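You operate a simulated robot arm through the tools that you are given. There is no shell and no other tool.

The job below is to be done with a simulated robot arm. You get a single attempt, and the scene is never put back.

TASK
Label the two square jars on the table by contents and close them.

The check looks at the end state, three seconds after you hand in, the way a careful person would. Anything else that was tipped, shoved, dropped, spilled or broken makes it a failure.

THE ROBOT
A 7-joint arm with a fingered hand, fixed in place. Base frame: the origin is on the floor under the middle of its stand, x ahead of it, y to its left, z up; the work surface is at about z = 0.75. Lengths are in m, angles in degrees, forces in N, time in s.
It reaches about 1.085 m from its shoulder. Its first joint turns from -166.0 to 166.0 degrees. Payload 3.7 kg.
The TCP is the grasp point between the finger pads, 0.025 m short of the fingertips. In the tool frame z runs along the fingers and y along their closing line. The gripper opens to 0.088 m; its body begins 0.029 m behind the TCP. The gripper is a hand of 5 fingers: y runs from the thumb to the fingers, the wrist lies at [-0.013, -0.106, -0.174] in the tool frame, and closing takes about 1.5 s.
Orientation is told as [roll, pitch, yaw] about the base's x, y, z axes, in that order, counted from this pose: with the fingers straight down and the wrist toward the robot, the tool's x, y and z point along [0, 1, 0], [1, 0, 0] and [0, 0, -1] of the base frame.

THE INTERFACE
- The arm moves only by the tool nudge_tool. Its argument "targets" is a list of rows, each a list of 3 entries, a list of its own where there are three numbers: the closure, from 0 (fully open) to 1 (shut), then the shift along the tool's x, y, z in units of 40 mm (1.0 is 40 mm), then the turn, a rotation vector about the tool's x, y, z in units of 5 degrees (1.0 is 5 degrees). In form: [[grip, [dx, dy, dz], [rx, ry, rz]], ...]. A call has 1 to 20 rows; each row shifts and turns the commanded pose from where the row before left it, along the tool's axes as they then stand. A call with a number of a shift or a turn outside -1 to 1 is refused whole. A row lasts 0.2 s, in which the tool goes at most 0.05 m and 8.6 degrees; a call with a longer step from one row to the next is refused whole, and so is a gripper value outside its range. Where a pose cannot be reached the arm comes as near as it can. A force on the tool above 40 N (or 10 N above the force at the start of the call, whichever is more), or a blocked arm, ends the call early, and 0.2 s more pass. Each finger travels about 0.108 m/s and halts on what it meets, pressing with about 30 N; the grip force reading is that of the motor and also rises with nothing between the fingers. The clock runs only during rows and for 0.2 s after the last one: add rows that do not move to give the fingers time. It gives the time, the measured TCP pose, the force on the tool (base axes), the opening and the grip force at its end, in the units of the frame above (readings bear some noise), with the torque about the TCP (base axes, N m) and any sound that the robot's microphone picked up.
- Cameras (640 x 400 px; columns grow to the right, rows downward): "scene" is fixed at [0.2187, 0.6502, 1.5001]; the picture's right is [-0.65, -0.76, 0.00], its down [-0.43, 0.37, -0.83] and it looks along [0.63, -0.54, -0.56] (base axes); focal length 326 px, centre (320, 200). "wrist" rides on the gripper at [0.059, -0.079, -0.105] in the tool frame; the picture's right is [-0.73, 0.32, -0.61], its down [-0.62, -0.68, 0.38] and it looks along [-0.29, 0.66, 0.70] (tool axes); focal length 234 px, centre (320, 200). There is no depth. A picture from a camera that has moved, and an enlarged one, comes with that camera's place and axes in the base frame and with its lens.
- get_image(camera): a new picture of that camera. It takes no simulated time.
- grasp_type(shape): the hand has 5 fingers and takes this shape, open, in about a second: jaw (thumb against the fingers, like two jaws); tri (thumb and two fingers); tip (a fingertip pinch); poke (one finger out to press); point (the index stretched); flat (the hand flat); cup (the hand cupped); fist (a fist). The gripper value then closes the fingers along that shape, each until it touches; the sizes above hold for jaw. It gives what a move gives, with no picture.
- zoom(camera, box): a new picture of the part [left, top, right, bottom] of that camera's present view, enlarged. It takes no simulated time.
- sign_off(): hands the job in; it is judged then, once.

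Places have to be worked out from the pictures, the camera data and where the tool is seen. Open the gripper and draw the arm clear of the work before you hand the job in, unless the task says otherwise.

The tools are called after ">>>" as name(argument=value, ...) on one line, values as JSON. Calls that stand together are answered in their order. nudge_tool: Moves the arm, as the interface text tells. Its arguments: {"type":"object","properties":{"targets":{"type":"array"}},"required":["targets"]} The other tools are called the same way: grasp_type (shape) gives the hand a shape; get_image (camera) takes a picture; zoom (camera, box) takes an enlarged picture of a part of a camera's view; sign_off () hands the job in.

At the start:

```text
clock: 0.0
ee_pos: [0.6146, 0.1053, 1.1843]
orientation: [0.0, 0.0, 0.0]
contact_force: [-0.8, -0.5, -0.4]
wrist_torque: [0.04, -0.01, -0.04]
finger_gap: 0.0876
finger_force: 0.1
shape: jaw
```

scene: 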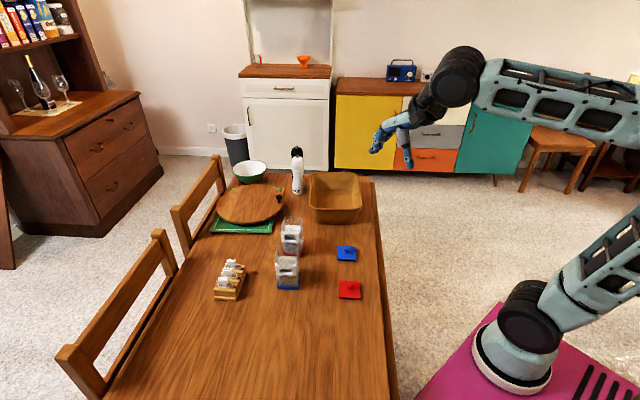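
wrist: 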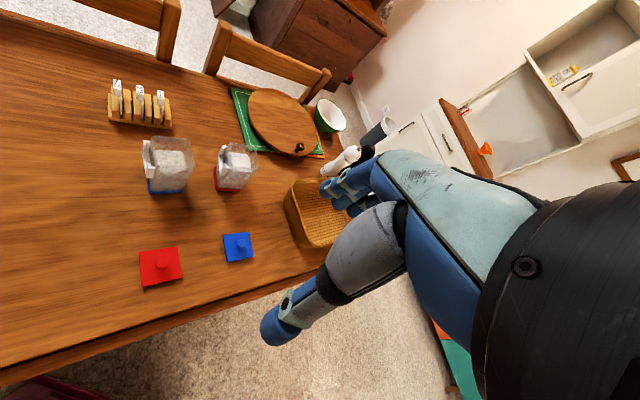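

I'll look closely at the jars, lids and the label rack before moving anything.

>>> zoom(camera="scene", box=[200, 200, 380, 312])

>>> zoom(camera="wrist", box=[90, 60, 290, 185])

>>> zoom(camera="scene", box=[205, 250, 260, 305])

>>> zoom(camera="scene", box=[260, 205, 320, 300])

```text
3.56 times, centred on (290, 256) of scene
camera zoom: at [0.2187, 0.6502, 1.5001], right [-0.65, -0.76, 0.0], down [-0.43, 0.37, -0.83], along [0.63, -0.54, -0.56], focal length 1158 px, centre (427, 1)
```

zoom: 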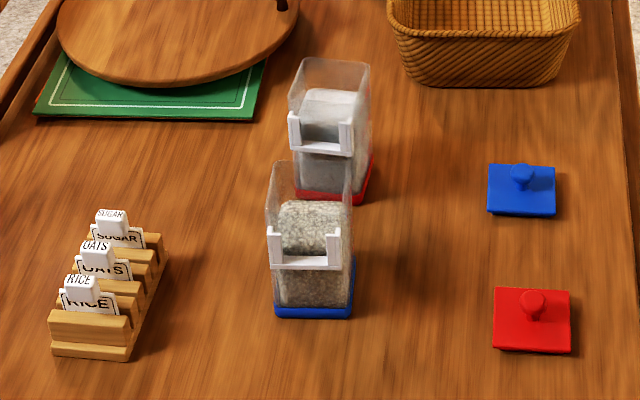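

```text
3.20 times, centred on (190, 122) of wrist
camera zoom: at [0.537, 0.1635, 1.2896], right [0.32, -0.73, 0.61], down [-0.68, -0.62, -0.38], along [0.66, -0.29, -0.7], focal length 749 px, centre (736, 448)
```

zoom: 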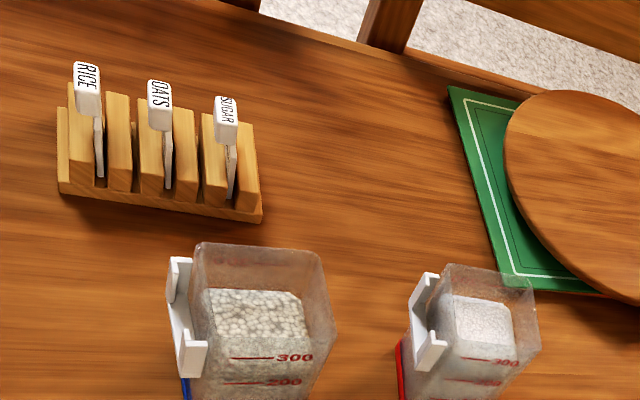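

```text
7.27 times, centred on (232, 278) of scene
camera zoom: at [0.2187, 0.6502, 1.5001], right [-0.65, -0.76, 0.0], down [-0.43, 0.37, -0.83], along [0.63, -0.54, -0.56], focal length 2369 px, centre (956, -364)
```

zoom: 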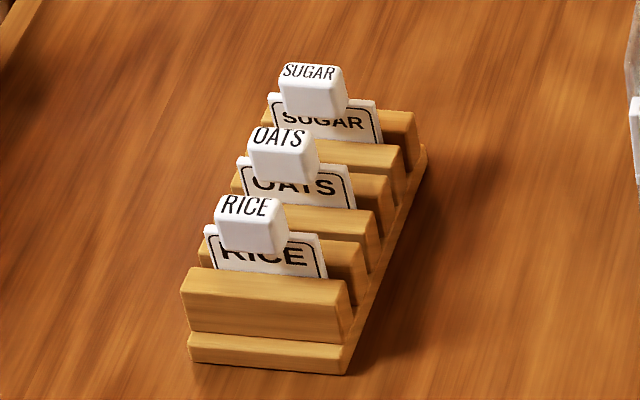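

```text
4.21 times, centred on (290, 252) of scene
camera zoom: at [0.2187, 0.6502, 1.5001], right [-0.65, -0.76, 0.0], down [-0.43, 0.37, -0.83], along [0.63, -0.54, -0.56], focal length 1372 px, centre (446, -21)
```

zoom: 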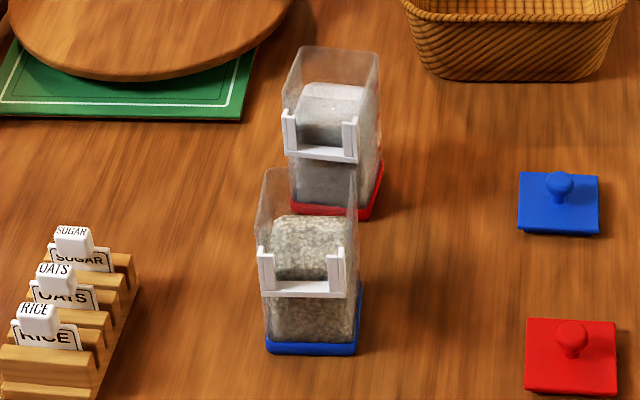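

The far jar (red base) looks like it holds fine white contents, the near one (blue base) coarse grains. I'll zoom tighter to tell rice from oats and to see the holders and labels.

>>> zoom(camera="scene", box=[272, 244, 304, 292])

>>> zoom(camera="scene", box=[278, 212, 308, 257])

>>> zoom(camera="wrist", box=[140, 130, 200, 200])

>>> zoom(camera="wrist", box=[205, 135, 265, 200])

>>> zoom(camera="wrist", box=[130, 220, 260, 295])

>>> zoom(camera="scene", box=[325, 235, 375, 310])

```text
8.33 times, centred on (288, 268) of scene
camera zoom: at [0.2187, 0.6502, 1.5001], right [-0.65, -0.76, 0.0], down [-0.43, 0.37, -0.83], along [0.63, -0.54, -0.56], focal length 2715 px, centre (587, -367)
```

zoom: 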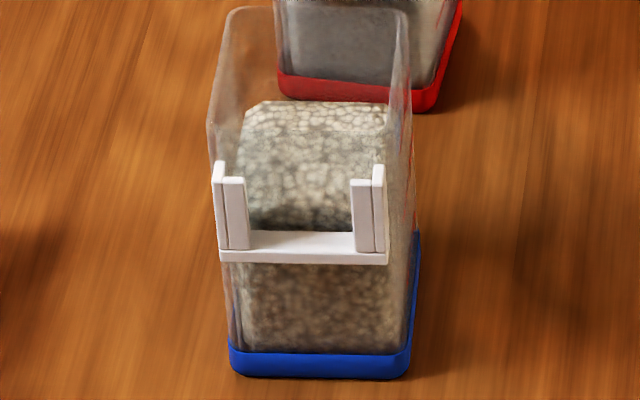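

```text
8.89 times, centred on (293, 234) of scene
camera zoom: at [0.2187, 0.6502, 1.5001], right [-0.65, -0.76, 0.0], down [-0.43, 0.37, -0.83], along [0.63, -0.54, -0.56], focal length 2896 px, centre (560, -107)
```

zoom: 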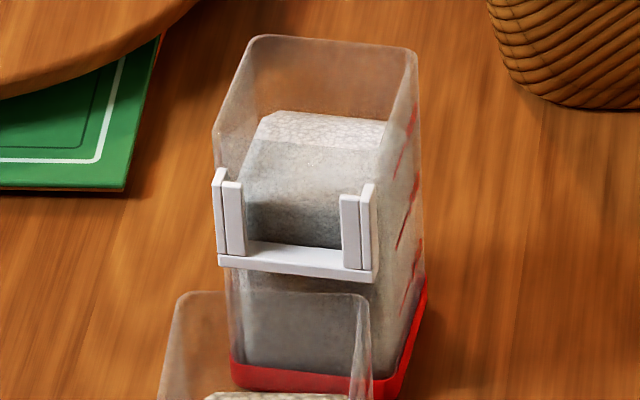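

```text
5.71 times, centred on (170, 165) of wrist
camera zoom: at [0.537, 0.1635, 1.2896], right [0.32, -0.73, 0.61], down [-0.68, -0.62, -0.38], along [0.66, -0.29, -0.7], focal length 1338 px, centre (1177, 400)
```

zoom: 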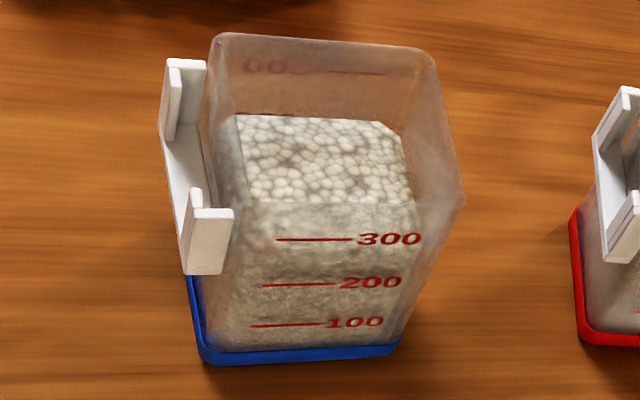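

```text
6.15 times, centred on (235, 168) of wrist
camera zoom: at [0.537, 0.1635, 1.2896], right [0.32, -0.73, 0.61], down [-0.68, -0.62, -0.38], along [0.66, -0.29, -0.7], focal length 1441 px, centre (843, 400)
```

zoom: 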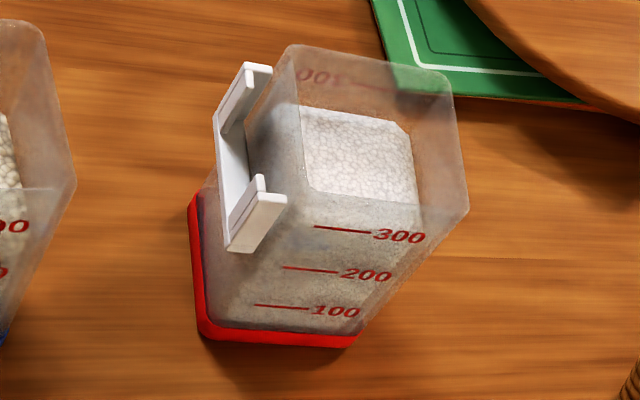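

```text
4.92 times, centred on (195, 258) of wrist
camera zoom: at [0.537, 0.1635, 1.2896], right [0.32, -0.73, 0.61], down [-0.68, -0.62, -0.38], along [0.66, -0.29, -0.7], focal length 1153 px, centre (935, -83)
```

zoom: 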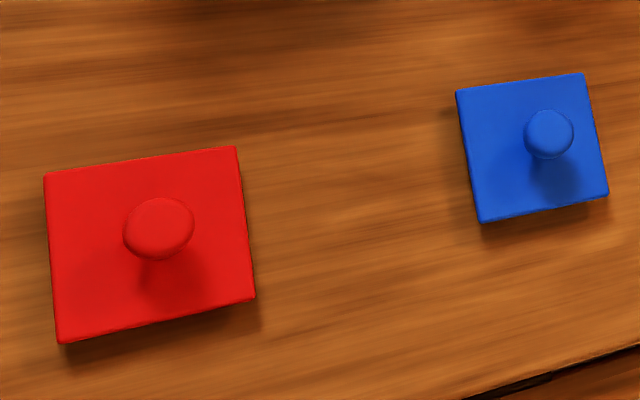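

```text
5.33 times, centred on (350, 272) of scene
camera zoom: at [0.2187, 0.6502, 1.5001], right [-0.65, -0.76, 0.0], down [-0.43, 0.37, -0.83], along [0.63, -0.54, -0.56], focal length 1738 px, centre (160, -187)
```

zoom: 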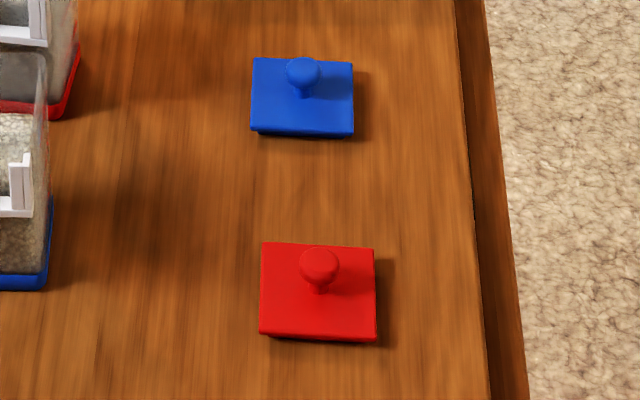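

The contents are still ambiguous from this distance (coarse off-white vs fine white), so I'll try the tip shape in free air to see what the pinch looks like, and zoom on the labels.

>>> grasp_type(shape="tip")

>>> zoom(camera="wrist", box=[100, 70, 180, 135])

>>> get_image(camera="wrist")

>>> zoom(camera="scene", box=[350, 90, 450, 180])

```text
clock: 0.9
ee_pos: [0.6159, 0.1054, 1.1851]
orientation: [0.0, 0.0, 0.0]
contact_force: [0.6, 0.1, 0.8]
wrist_torque: [0.02, 0.02, 0.01]
finger_gap: 0.0879
finger_force: 0.1
shape: tip
```

```text
6.15 times, centred on (140, 102) of wrist
camera zoom: at [0.537, 0.1635, 1.2896], right [0.32, -0.73, 0.61], down [-0.68, -0.62, -0.38], along [0.66, -0.29, -0.7], focal length 1441 px, centre (1428, 800)
```

zoom: 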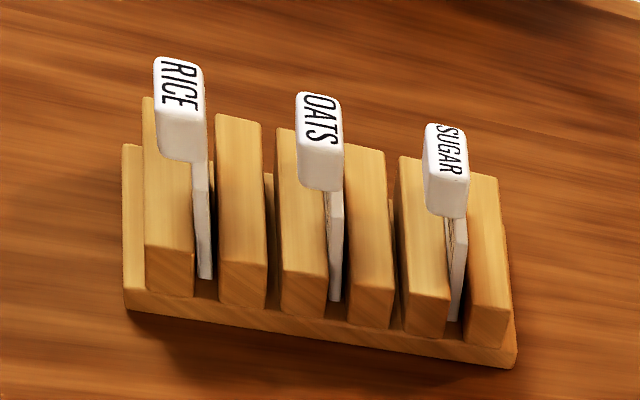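

```text
taken
camera wrist: at [0.537, 0.1635, 1.2896], right [0.32, -0.73, 0.61], down [-0.68, -0.62, -0.38], along [0.66, -0.29, -0.7], focal length 234 px, centre (320, 200)
```

wrist: 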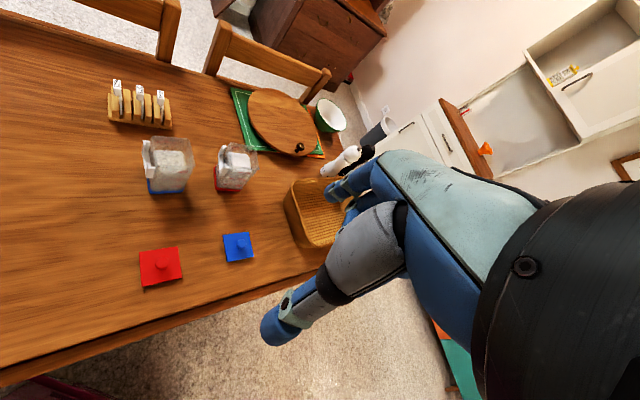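

```text
4.44 times, centred on (400, 135) of scene
camera zoom: at [0.2187, 0.6502, 1.5001], right [-0.65, -0.76, 0.0], down [-0.43, 0.37, -0.83], along [0.63, -0.54, -0.56], focal length 1448 px, centre (-36, 489)
```

zoom: 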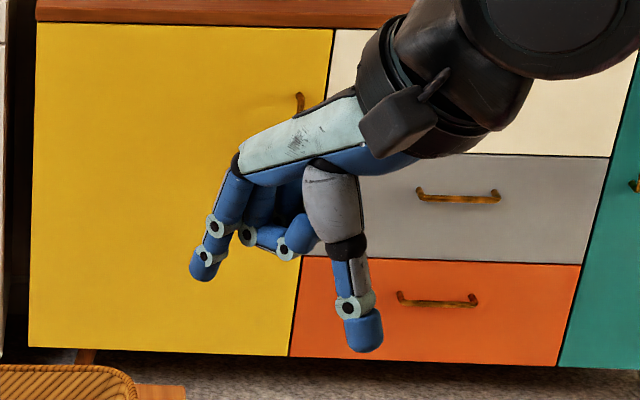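

In tip shape the index and thumb are the open pincers with the others curled. I'll close it in free air to see where the tips meet relative to the TCP.

>>> nudge_tool(targets=[[0.5, [0, 0, 0], [0, 0, 0]], [0.7, [0, 0, 0], [0, 0, 0]], [0.7, [0, 0, 0], [0, 0, 0]], [0.7, [0, 0, 0], [0, 0, 0]], [0.7, [0, 0, 0], [0, 0, 0]], [0.7, [0, 0, 0], [0, 0, 0]]])

>>> zoom(camera="scene", box=[350, 90, 450, 180])

>>> zoom(camera="wrist", box=[240, 140, 480, 360])

```text
clock: 2.3
ee_pos: [0.6142, 0.1056, 1.1851]
orientation: [0.0, 0.1, 0.1]
contact_force: [0.2, -0.4, -0.7]
wrist_torque: [-0.01, -0.03, 0.02]
finger_gap: 0.0271
finger_force: 0.1
shape: tip
```

```text
4.44 times, centred on (400, 135) of scene
camera zoom: at [0.2187, 0.6502, 1.5001], right [-0.65, -0.76, 0.0], down [-0.43, 0.37, -0.83], along [0.63, -0.54, -0.56], focal length 1448 px, centre (-36, 489)
```

zoom: 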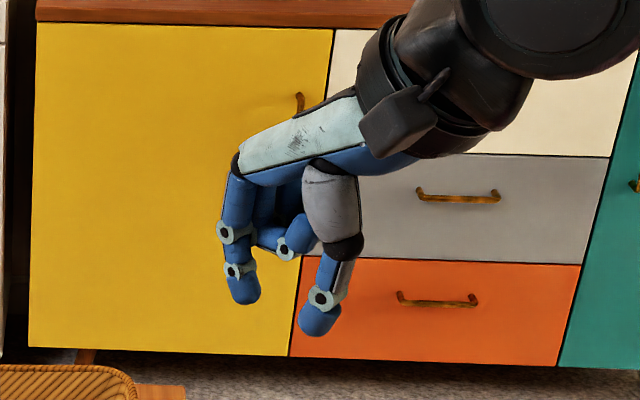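

```text
1.82 times, centred on (360, 250) of wrist
camera zoom: at [0.537, 0.1635, 1.2896], right [0.32, -0.73, 0.61], down [-0.68, -0.62, -0.38], along [0.66, -0.29, -0.7], focal length 426 px, centre (247, 109)
```

zoom: 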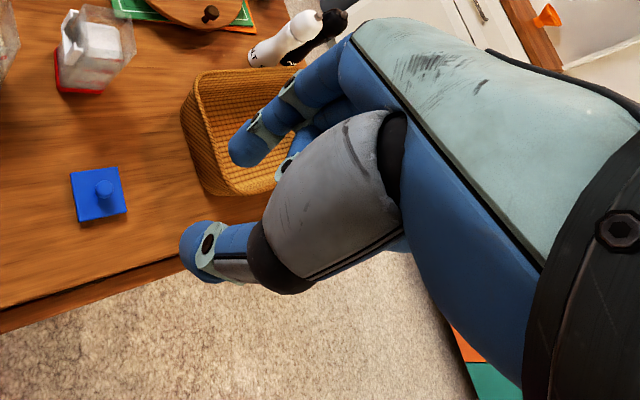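

The tips meet near the TCP plane. I'll zoom tightly on one label from both cameras to get the tab dimensions.

>>> zoom(camera="wrist", box=[112, 74, 142, 110])

>>> zoom(camera="scene", box=[218, 274, 238, 290])

>>> zoom(camera="scene", box=[224, 254, 244, 270])

>>> zoom(camera="wrist", box=[150, 140, 190, 168])

>>> zoom(camera="wrist", box=[220, 145, 255, 170])

```text
11.11 times, centred on (127, 92) of wrist
camera zoom: at [0.537, 0.1635, 1.2896], right [0.32, -0.73, 0.61], down [-0.68, -0.62, -0.38], along [0.66, -0.29, -0.7], focal length 2602 px, centre (2464, 1400)
```

zoom: 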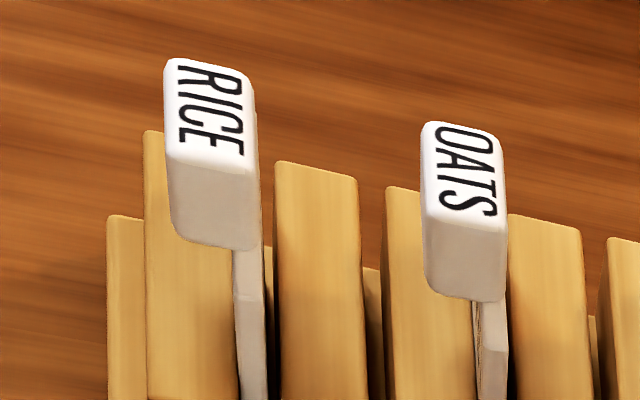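

```text
16.00 times, centred on (228, 282) of scene
camera zoom: at [0.2187, 0.6502, 1.5001], right [-0.65, -0.76, 0.0], down [-0.43, 0.37, -0.83], along [0.63, -0.54, -0.56], focal length 5212 px, centre (1792, -1112)
```

zoom: 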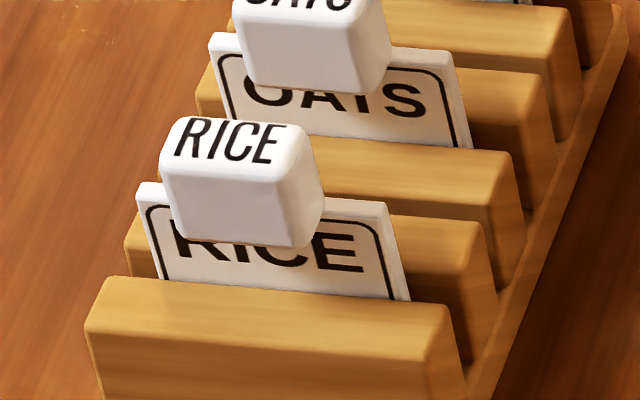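

```text
16.00 times, centred on (234, 262) of scene
camera zoom: at [0.2187, 0.6502, 1.5001], right [-0.65, -0.76, 0.0], down [-0.43, 0.37, -0.83], along [0.63, -0.54, -0.56], focal length 5212 px, centre (1696, -792)
```

zoom: 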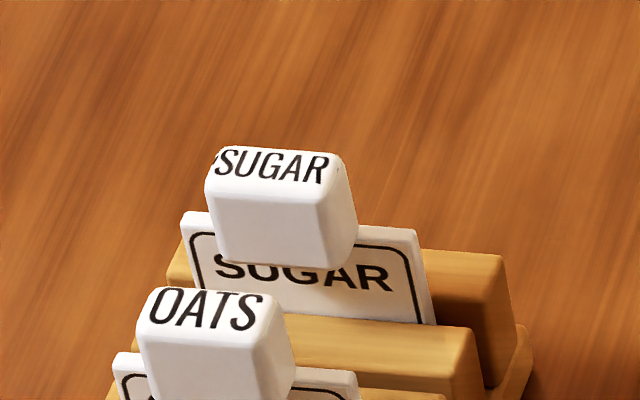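

```text
14.29 times, centred on (170, 154) of wrist
camera zoom: at [0.537, 0.1635, 1.2896], right [0.32, -0.73, 0.61], down [-0.68, -0.62, -0.38], along [0.66, -0.29, -0.7], focal length 3345 px, centre (2463, 857)
```

zoom: 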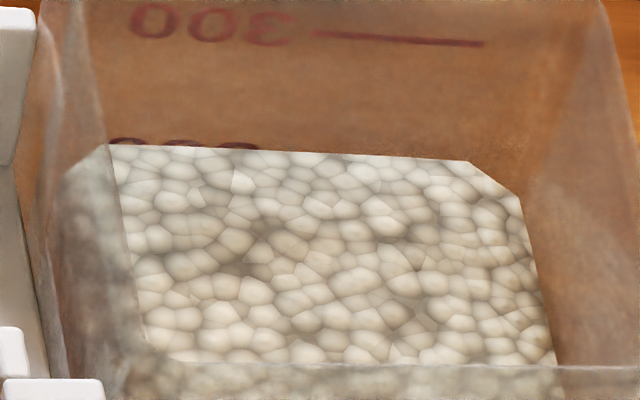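

```text
16.00 times, centred on (238, 158) of wrist
camera zoom: at [0.537, 0.1635, 1.2896], right [0.32, -0.73, 0.61], down [-0.68, -0.62, -0.38], along [0.66, -0.29, -0.7], focal length 3747 px, centre (1640, 880)
```

zoom: 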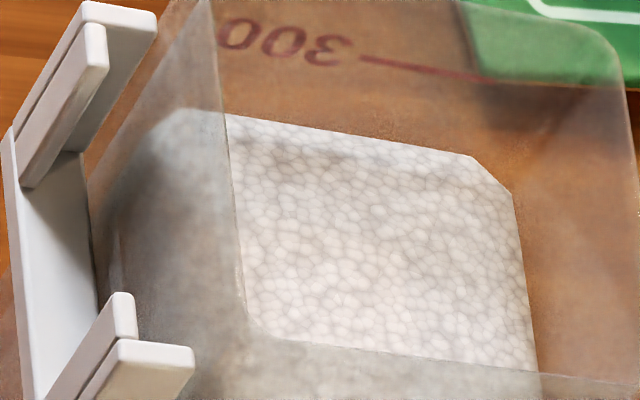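

The blue-base jar has ~5 mm creamy grains and the red-base jar fine white grains. I'll move the wrist camera closer above the jars (staying well above them) for a better look at the contents.

>>> nudge_tool(targets=[[0.3, [0.85, 0.19, 0.77], [0, 0, 0]], [0.3, [0.85, 0.19, 0.77], [0, 0, 0]], [0.3, [0.85, 0.19, 0.77], [0, 0, 0]], [0.3, [0.85, 0.19, 0.77], [0, 0, 0]], [0.3, [0.85, 0.19, 0.77], [0, 0, 0]], [0.3, [0.85, 0.19, 0.77], [0, 0, 0]], [0.3, [0, 0, 0], [0, 0, 0]]])

>>> get_image(camera="wrist")

>>> zoom(camera="scene", box=[200, 150, 360, 300])

```text
clock: 3.9
ee_pos: [0.6601, 0.3102, 1.0001]
orientation: [-0.1, 0.0, -0.1]
contact_force: [0.6, -0.6, -0.1]
wrist_torque: [0.01, 0.01, 0.03]
finger_gap: 0.0613
finger_force: 0.1
shape: tip
```

```text
taken
camera wrist: at [0.5825, 0.3681, 1.1049], right [0.32, -0.73, 0.61], down [-0.68, -0.62, -0.38], along [0.66, -0.29, -0.7], focal length 234 px, centre (320, 200)
```

wrist: 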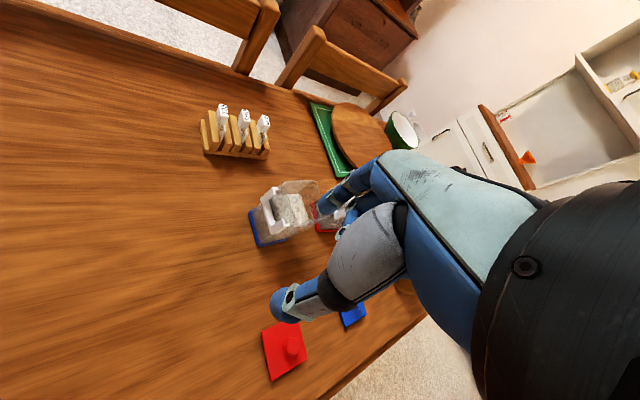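

```text
2.67 times, centred on (280, 225) of scene
camera zoom: at [0.2187, 0.6502, 1.5001], right [-0.65, -0.76, 0.0], down [-0.43, 0.37, -0.83], along [0.63, -0.54, -0.56], focal length 869 px, centre (427, 133)
```

zoom: 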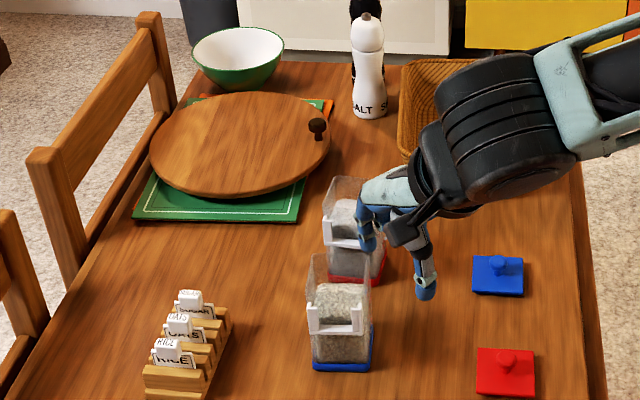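

The wrist camera now looks into the blue-base jar from about 0.35 m; I zoom on both contents.

>>> zoom(camera="wrist", box=[255, 180, 325, 240])

>>> zoom(camera="wrist", box=[274, 196, 304, 222])

>>> zoom(camera="scene", box=[280, 222, 300, 246])

>>> zoom(camera="scene", box=[276, 252, 300, 274])

>>> zoom(camera="wrist", box=[195, 95, 285, 165])

```text
6.67 times, centred on (290, 210) of wrist
camera zoom: at [0.5825, 0.3681, 1.1049], right [0.32, -0.73, 0.61], down [-0.68, -0.62, -0.38], along [0.66, -0.29, -0.7], focal length 1561 px, centre (520, 133)
```

zoom: 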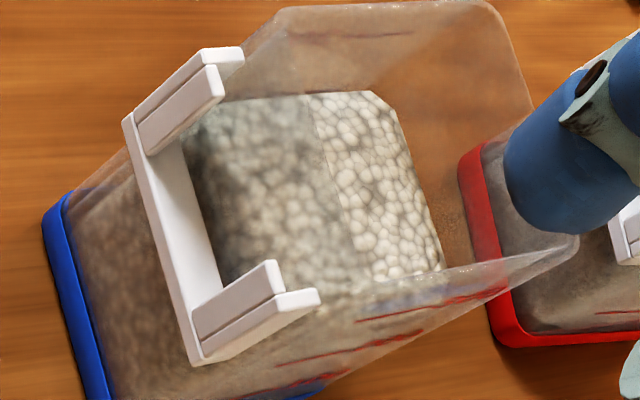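

```text
15.38 times, centred on (289, 209) of wrist
camera zoom: at [0.5825, 0.3681, 1.1049], right [0.32, -0.73, 0.61], down [-0.68, -0.62, -0.38], along [0.66, -0.29, -0.7], focal length 3603 px, centre (797, 62)
```

zoom: 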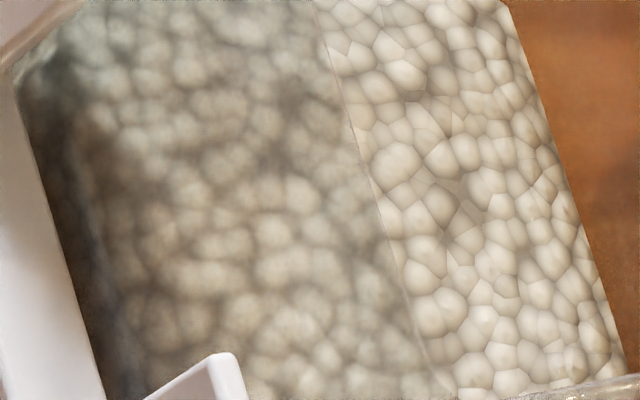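

```text
16.00 times, centred on (290, 234) of scene
camera zoom: at [0.2187, 0.6502, 1.5001], right [-0.65, -0.76, 0.0], down [-0.43, 0.37, -0.83], along [0.63, -0.54, -0.56], focal length 5212 px, centre (800, -344)
```

zoom: 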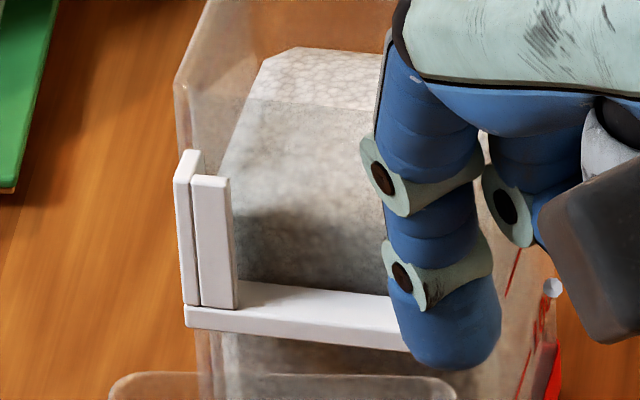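

```text
16.00 times, centred on (288, 263) of scene
camera zoom: at [0.2187, 0.6502, 1.5001], right [-0.65, -0.76, 0.0], down [-0.43, 0.37, -0.83], along [0.63, -0.54, -0.56], focal length 5212 px, centre (832, -808)
```

zoom: 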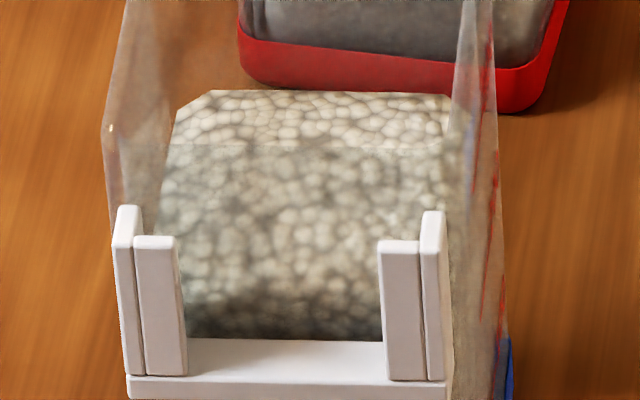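

```text
5.71 times, centred on (240, 130) of wrist
camera zoom: at [0.5825, 0.3681, 1.1049], right [0.32, -0.73, 0.61], down [-0.68, -0.62, -0.38], along [0.66, -0.29, -0.7], focal length 1338 px, centre (777, 600)
```

zoom: 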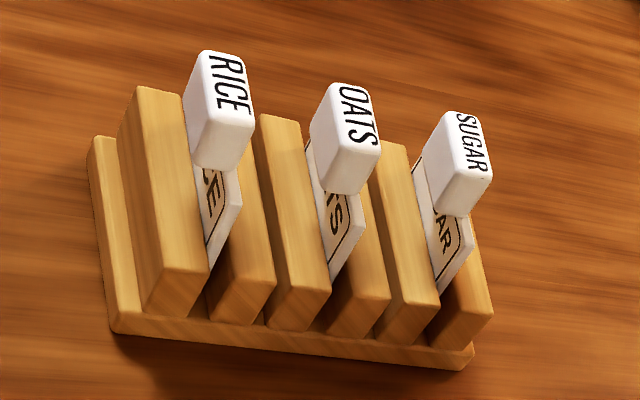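

Blue-base jar: cream-white coarse grains, which I read as rice; red-base jar: fine pure white, sugar. Triangulating both views puts the RICE tab near (0.858, 0.453, 0.815) with the rack at about 43.4° yaw, so I turn the hand to that yaw, travel high over the rack and tilt 20° so the fingers come from the front.

>>> nudge_tool(targets=[[0.4, [0, 0, 0], [0, 0, -0.964]], [0.4, [0, 0, 0], [0, 0, -0.964]], [0.4, [0, 0, 0], [0, 0, -0.964]], [0.4, [0, 0, 0], [0, 0, -0.964]], [0.4, [0, 0, 0], [0, 0, -0.964]], [0.4, [0, 0, 0], [0, 0, -0.964]], [0.4, [0, 0, 0], [0, 0, -0.964]], [0.4, [0, 0, 0], [0, 0, -0.964]], [0.4, [0, 0, 0], [0, 0, -0.964]], [0.4, [0, 0, 0], [0, 0, 0]]])

>>> get_image(camera="scene")

```text
clock: 6.1
ee_pos: [0.6608, 0.3105, 1.0]
orientation: [0.0, 0.0, 43.5]
contact_force: [0.0, -0.1, 0.6]
wrist_torque: [-0.01, 0.04, 0.01]
finger_gap: 0.0533
finger_force: 0.0
shape: tip
```

```text
taken
```

scene: 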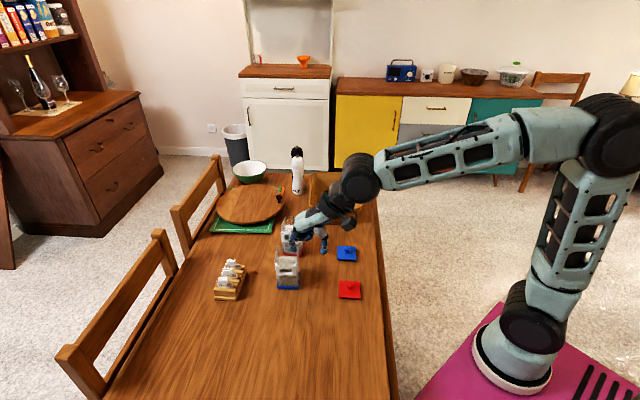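

Yaw reads 43.5° as intended. Next I move horizontally at z ≈ 1.0 to above the RICE label, then tilt 20°.

>>> nudge_tool(targets=[[0.4, [-0.093, 0.864, 0], [0, 0, 0]], [0.4, [-0.093, 0.864, 0], [0, 0, 0]], [0.4, [-0.093, 0.864, 0], [0, 0, 0]], [0.4, [-0.093, 0.864, 0], [0, 0, 0]], [0.4, [-0.093, 0.864, 0], [0, 0, 0]], [0.4, [-0.093, 0.864, 0], [0, 0, 0]], [0.4, [-0.093, 0.864, 0], [0, 0, 0]], [0.4, [0, 0, 0], [0, -1, 0]], [0.4, [0, 0, 0], [0, -1, 0]], [0.4, [0, 0, 0], [0, -1, 0]], [0.4, [0, 0, 0], [0, -1, 0]], [0.4, [0, 0, 0], [0, 0, 0]]])

>>> zoom(camera="scene", box=[190, 180, 300, 310])

>>> get_image(camera="wrist")

```text
clock: 8.7
ee_pos: [0.8527, 0.4585, 0.997]
orientation: [-20.2, -0.1, 43.5]
contact_force: [-0.1, 0.2, -0.7]
wrist_torque: [0.02, -0.01, 0.0]
finger_gap: 0.0531
finger_force: 0.0
shape: tip
```

```text
3.08 times, centred on (245, 245) of scene
camera zoom: at [0.2187, 0.6502, 1.5001], right [-0.65, -0.76, 0.0], down [-0.43, 0.37, -0.83], along [0.63, -0.54, -0.56], focal length 1002 px, centre (551, 62)
```

zoom: 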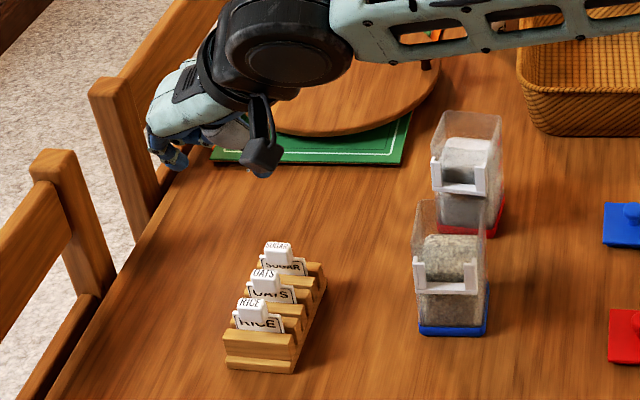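

```text
taken
camera wrist: at [0.735, 0.4682, 1.0774], right [0.56, -0.12, 0.82], down [0.0, -0.99, -0.15], along [0.83, 0.08, -0.55], focal length 234 px, centre (320, 200)
```

wrist: 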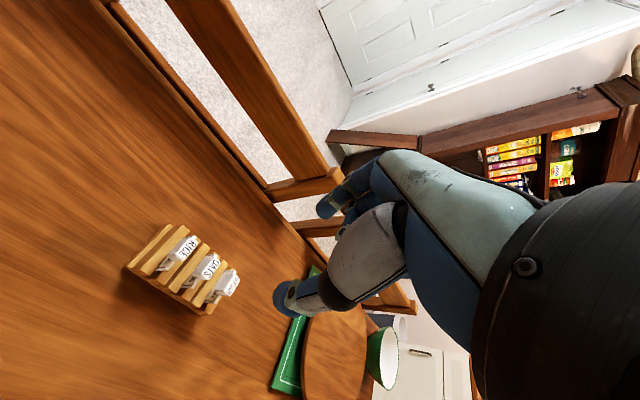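

The predicted RICE tab position projects right onto where it is seen (181, 252), so the estimate holds. I zoom to refine the tab location before descending.

>>> zoom(camera="wrist", box=[120, 215, 250, 325])

>>> zoom(camera="wrist", box=[155, 230, 205, 280])

```text
3.64 times, centred on (185, 270) of wrist
camera zoom: at [0.735, 0.4682, 1.0774], right [0.56, -0.12, 0.82], down [0.0, -0.99, -0.15], along [0.83, 0.08, -0.55], focal length 852 px, centre (811, -54)
```

zoom: 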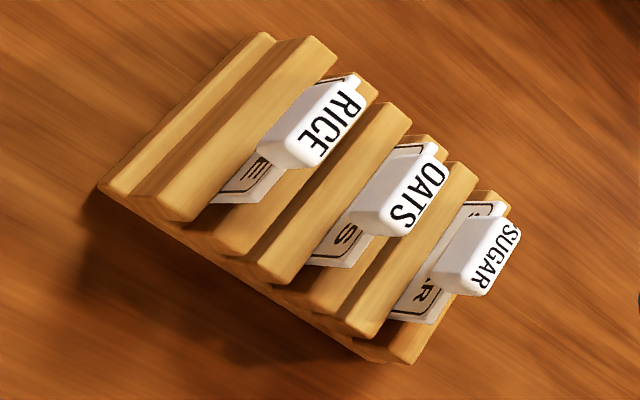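

```text
8.00 times, centred on (180, 255) of wrist
camera zoom: at [0.735, 0.4682, 1.0774], right [0.56, -0.12, 0.82], down [0.0, -0.99, -0.15], along [0.83, 0.08, -0.55], focal length 1873 px, centre (1440, -240)
```

zoom: 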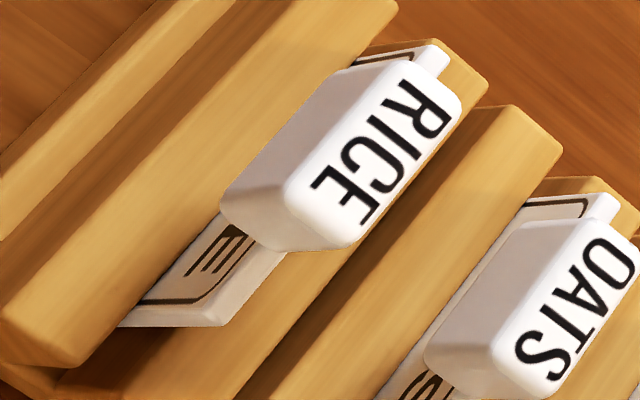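

Refined estimate: tab centre ≈ (0.860, 0.4535), top ≈ 0.82. I descend to about 30 mm above the grasp height and recheck with the wrist camera.

>>> nudge_tool(targets=[[0.4, [0.281, 0.012, 0.796], [0, 0, 0]], [0.4, [0.281, 0.012, 0.796], [0, 0, 0]], [0.4, [0.281, 0.012, 0.796], [0, 0, 0]], [0.4, [0.281, 0.012, 0.796], [0, 0, 0]], [0.4, [0, 0, 0], [0, 0, 0]]])

>>> get_image(camera="wrist")

>>> zoom(camera="wrist", box=[220, 170, 380, 320])

>>> zoom(camera="scene", box=[190, 220, 270, 310])

```text
clock: 9.9
ee_pos: [0.8561, 0.4567, 0.8635]
orientation: [-20.0, 0.1, 43.4]
contact_force: [0.2, 0.1, 0.1]
wrist_torque: [-0.02, -0.03, -0.01]
finger_gap: 0.0531
finger_force: 0.1
shape: tip
```

```text
taken
camera wrist: at [0.7386, 0.4689, 0.9431], right [0.56, -0.12, 0.82], down [0.0, -0.99, -0.15], along [0.83, 0.08, -0.55], focal length 234 px, centre (320, 200)
```

wrist: 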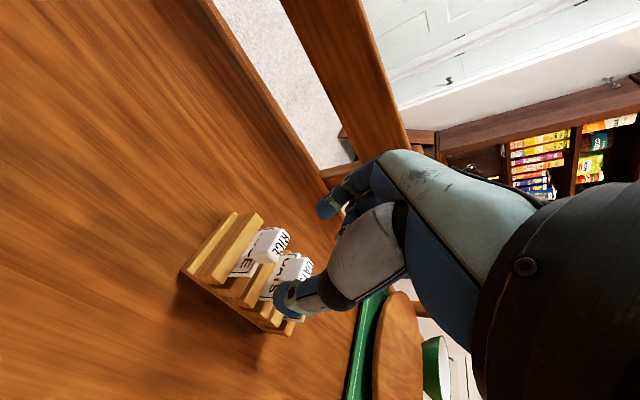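

```text
2.67 times, centred on (300, 245) of wrist
camera zoom: at [0.7386, 0.4689, 0.9431], right [0.56, -0.12, 0.82], down [0.0, -0.99, -0.15], along [0.83, 0.08, -0.55], focal length 624 px, centre (373, 80)
```

zoom: 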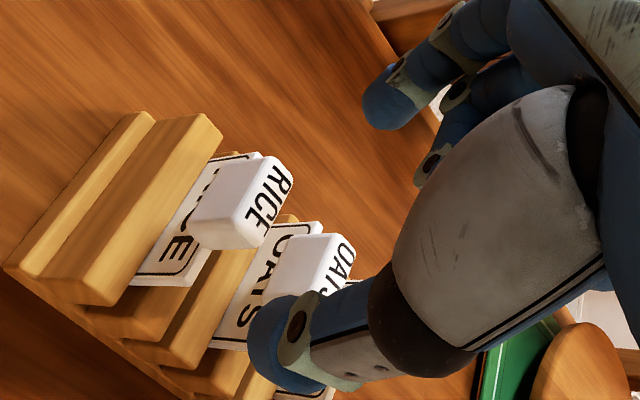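

```text
4.44 times, centred on (230, 265) of scene
camera zoom: at [0.2187, 0.6502, 1.5001], right [-0.65, -0.76, 0.0], down [-0.43, 0.37, -0.83], along [0.63, -0.54, -0.56], focal length 1448 px, centre (720, -89)
```

zoom: 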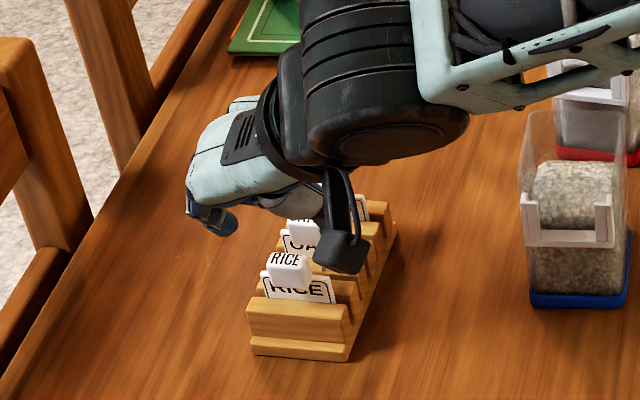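

At this height the tab centre works out at about n −2.7 mm, w −1.3 mm and 50 mm below the TCP, and the fingers straddle it symmetrically. I correct and descend to the grasp height with the fingers still open.

>>> nudge_tool(targets=[[0.4, [0.135, -0.011, 0.247], [0, 0, 0]], [0.4, [0.135, -0.011, 0.247], [0, 0, 0]], [0.4, [0.135, -0.011, 0.247], [0, 0, 0]], [0.4, [0, 0, 0], [0, 0, 0]]])

>>> zoom(camera="wrist", box=[250, 180, 380, 320])

>>> zoom(camera="scene", box=[190, 240, 270, 310])

```text
clock: 10.9
ee_pos: [0.8515, 0.4599, 0.8317]
orientation: [-19.9, 0.0, 43.5]
contact_force: [0.0, 0.1, 0.4]
wrist_torque: [0.04, 0.0, 0.0]
finger_gap: 0.0534
finger_force: 0.0
shape: tip
```

```text
2.86 times, centred on (315, 250) of wrist
camera zoom: at [0.7336, 0.4719, 0.9092], right [0.56, -0.12, 0.82], down [0.0, -0.99, -0.15], along [0.83, 0.08, -0.55], focal length 669 px, centre (334, 57)
```

zoom: 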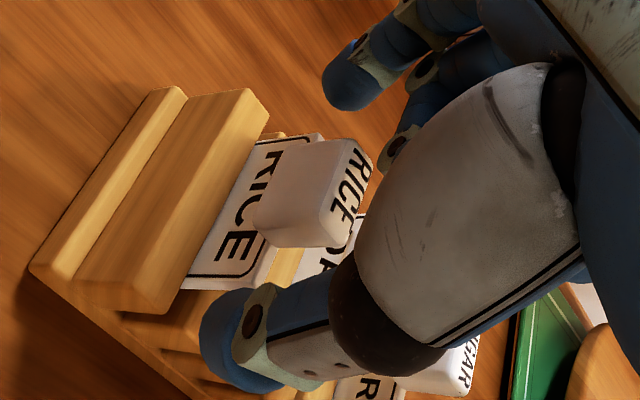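

```text
5.71 times, centred on (230, 275) of scene
camera zoom: at [0.2187, 0.6502, 1.5001], right [-0.65, -0.76, 0.0], down [-0.43, 0.37, -0.83], along [0.63, -0.54, -0.56], focal length 1862 px, centre (834, -229)
```

zoom: 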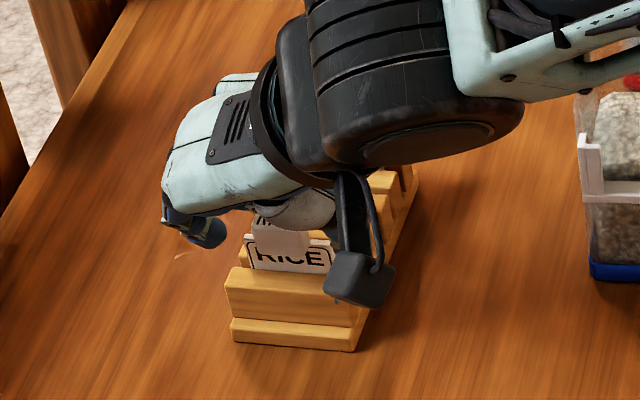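

The tab looks slightly further back than planned; I zoom in closer on tab and fingertips to fix the offset before closing.

>>> zoom(camera="wrist", box=[285, 200, 335, 245])

>>> zoom(camera="scene", box=[210, 262, 240, 292])

```text
8.89 times, centred on (310, 222) of wrist
camera zoom: at [0.7336, 0.4719, 0.9092], right [0.56, -0.12, 0.82], down [0.0, -0.99, -0.15], along [0.83, 0.08, -0.55], focal length 2082 px, centre (409, 0)
```

zoom: 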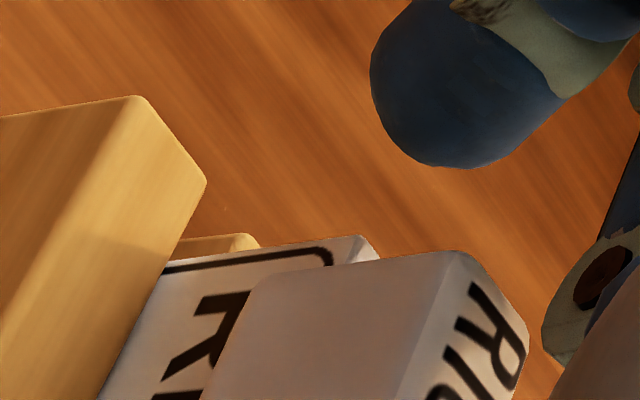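

```text
13.33 times, centred on (225, 277) of scene
camera zoom: at [0.2187, 0.6502, 1.5001], right [-0.65, -0.76, 0.0], down [-0.43, 0.37, -0.83], along [0.63, -0.54, -0.56], focal length 4344 px, centre (1587, -827)
```

zoom: 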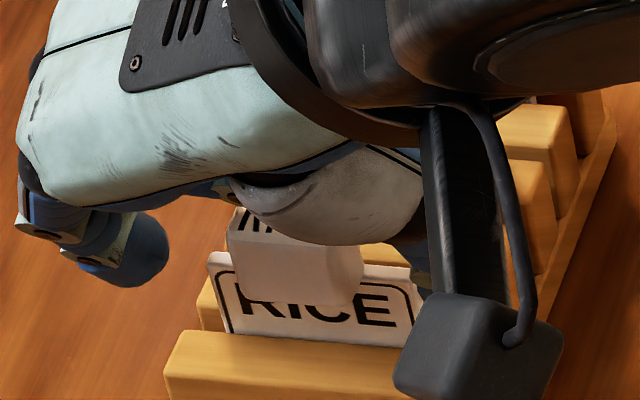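

The contact would land about 6 mm forward of the tab's middle and the tab sits ~1.7 mm toward the index. I shift the hand 4 mm back and 1.7 mm toward +w, still open, then check again.

>>> nudge_tool(targets=[[0.5, [-0.099, 0.0425, 0.036], [0, 0, 0]], [0.5, [0, 0, 0], [0, 0, 0]], [0.5, [0, 0, 0], [0, 0, 0]]])

>>> zoom(camera="wrist", box=[260, 190, 360, 300])

>>> zoom(camera="scene", box=[210, 262, 240, 292])

```text
clock: 11.7
ee_pos: [0.856, 0.4605, 0.8302]
orientation: [-20.0, 0.1, 43.4]
contact_force: [-0.2, 0.5, 0.0]
wrist_torque: [-0.01, -0.02, 0.03]
finger_gap: 0.0445
finger_force: 0.0
shape: tip
```

```text
3.64 times, centred on (310, 245) of wrist
camera zoom: at [0.7375, 0.4712, 0.9095], right [0.56, -0.12, 0.82], down [0.0, -0.99, -0.15], along [0.83, 0.08, -0.55], focal length 852 px, centre (356, 36)
```

zoom: 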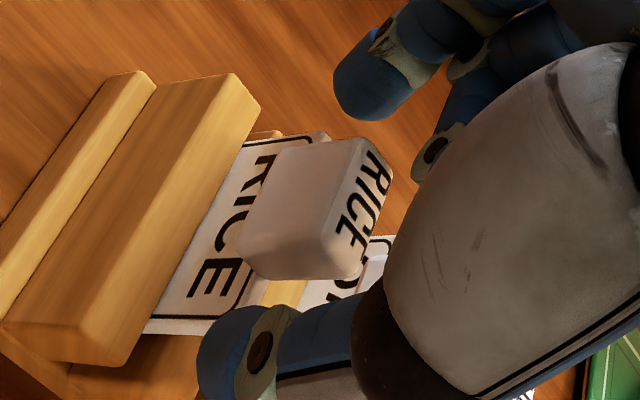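

```text
13.33 times, centred on (225, 277) of scene
camera zoom: at [0.2187, 0.6502, 1.5001], right [-0.65, -0.76, 0.0], down [-0.43, 0.37, -0.83], along [0.63, -0.54, -0.56], focal length 4344 px, centre (1587, -827)
```

zoom: 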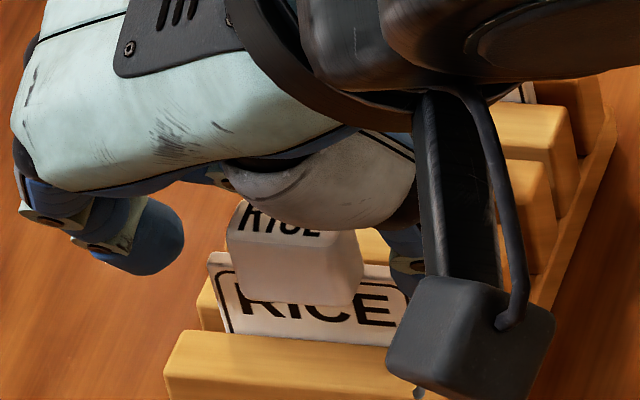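

The tab now sits centred between the fingertips (≈9 mm each side). I close gradually on the tab.

>>> nudge_tool(targets=[[0.6, [0, 0, 0], [0, 0, 0]], [0.65, [0, 0, 0], [0, 0, 0]], [0.68, [0, 0, 0], [0, 0, 0]], [0.71, [0, 0, 0], [0, 0, 0]], [0.74, [0, 0, 0], [0, 0, 0]], [0.77, [0, 0, 0], [0, 0, 0]], [0.8, [0, 0, 0], [0, 0, 0]], [0.8, [0, 0, 0], [0, 0, 0]]])

>>> zoom(camera="wrist", box=[260, 190, 360, 300])

>>> zoom(camera="scene", box=[210, 262, 240, 292])

```text
clock: 13.5
ee_pos: [0.8556, 0.4596, 0.8307]
orientation: [-20.0, 0.0, 43.4]
contact_force: [-0.6, -0.3, 4.4]
wrist_torque: [-0.1, 0.09, 0.0]
finger_gap: 0.0248
finger_force: 29.8
shape: tip
```

```text
3.64 times, centred on (310, 245) of wrist
camera zoom: at [0.7374, 0.4711, 0.9097], right [0.56, -0.12, 0.82], down [0.0, -0.99, -0.15], along [0.83, 0.08, -0.55], focal length 852 px, centre (356, 36)
```

zoom: 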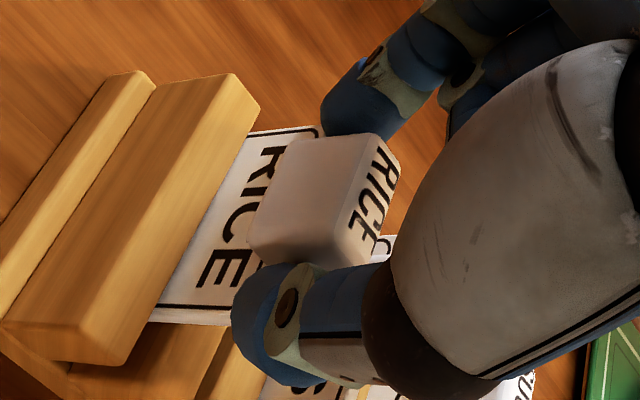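

```text
13.33 times, centred on (225, 277) of scene
camera zoom: at [0.2187, 0.6502, 1.5001], right [-0.65, -0.76, 0.0], down [-0.43, 0.37, -0.83], along [0.63, -0.54, -0.56], focal length 4344 px, centre (1587, -827)
```

zoom: 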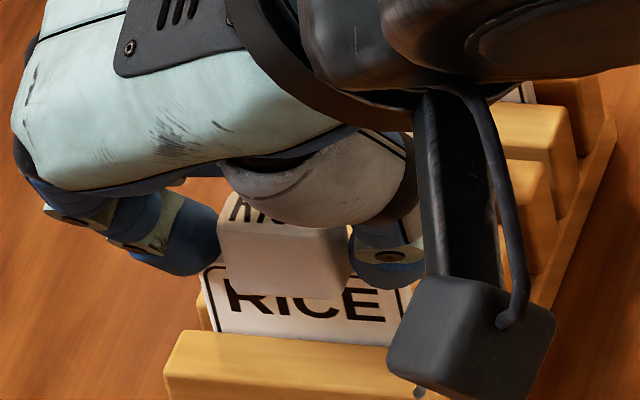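

The grip holds at 24.8 mm with 30 N, so the tab is pinched. I lift straight up slowly out of the slot.

>>> nudge_tool(targets=[[0.82, [-0.086, 0, -0.235], [0, 0, 0]], [0.82, [-0.086, 0, -0.235], [0, 0, 0]], [0.82, [-0.086, 0, -0.235], [0, 0, 0]], [0.82, [-0.086, 0, -0.235], [0, 0, 0]], [0.82, [-0.128, 0, -0.3525], [0, 0, 0]], [0.82, [-0.128, 0, -0.3525], [0, 0, 0]], [0.82, [-0.128, 0, -0.3525], [0, 0, 0]], [0.82, [-0.128, 0, -0.3525], [0, 0, 0]], [0.82, [-0.128, 0, -0.3525], [0, 0, 0]], [0.82, [0, 0, 0], [0, 0, 0]]])

>>> get_image(camera="wrist")

>>> zoom(camera="scene", box=[180, 190, 310, 310])

```text
clock: 15.7
ee_pos: [0.8549, 0.461, 0.946]
orientation: [-20.0, 0.0, 43.3]
contact_force: [0.8, -0.2, 0.5]
wrist_torque: [-0.03, 0.02, 0.04]
finger_gap: 0.024
finger_force: 29.5
shape: tip
```

```text
taken
camera wrist: at [0.7373, 0.4709, 1.0253], right [0.56, -0.12, 0.82], down [0.0, -0.99, -0.15], along [0.83, 0.08, -0.56], focal length 234 px, centre (320, 200)
```

wrist: 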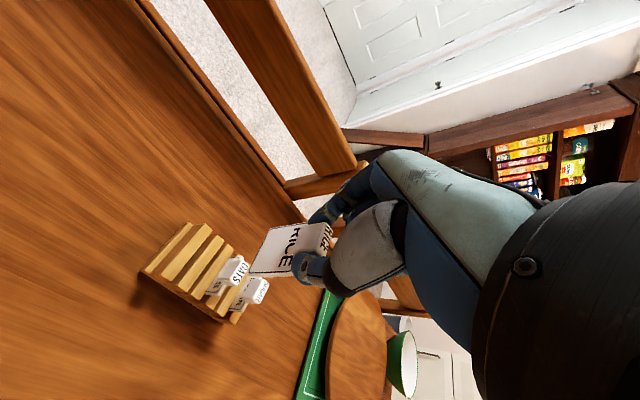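

```text
3.33 times, centred on (245, 250) of scene
camera zoom: at [0.2187, 0.6502, 1.5001], right [-0.65, -0.76, 0.0], down [-0.43, 0.37, -0.83], along [0.63, -0.54, -0.56], focal length 1086 px, centre (570, 33)
```

zoom: 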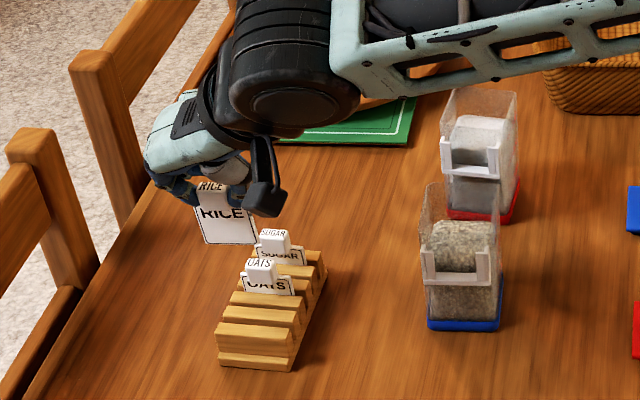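

The RICE label came out cleanly and the rack and other labels stayed put. I zoom on the held label to measure its attitude and its edges relative to the tool.

>>> zoom(camera="scene", box=[222, 236, 262, 270])

>>> zoom(camera="wrist", box=[240, 200, 350, 300])

```text
11.76 times, centred on (242, 253) of scene
camera zoom: at [0.2187, 0.6502, 1.5001], right [-0.65, -0.76, 0.0], down [-0.43, 0.37, -0.83], along [0.63, -0.54, -0.56], focal length 3833 px, centre (1238, -424)
```

zoom: 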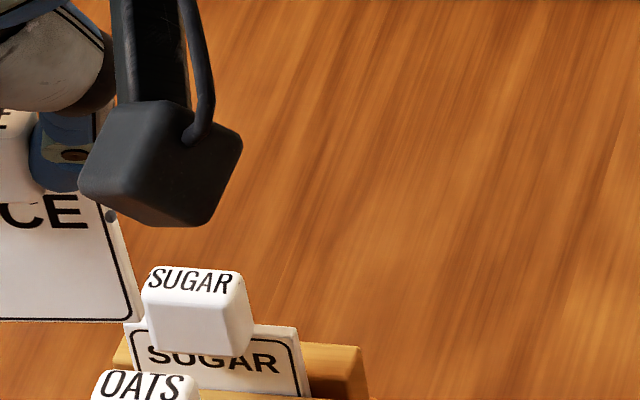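

```text
4.00 times, centred on (295, 250) of wrist
camera zoom: at [0.7373, 0.4709, 1.0253], right [0.56, -0.12, 0.82], down [0.0, -0.99, -0.15], along [0.83, 0.08, -0.56], focal length 937 px, centre (420, 0)
```

zoom: 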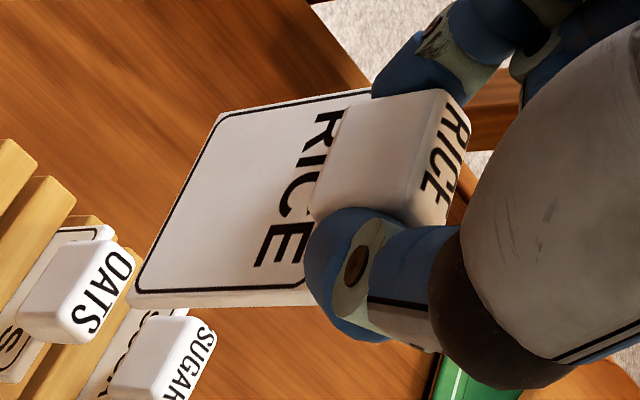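

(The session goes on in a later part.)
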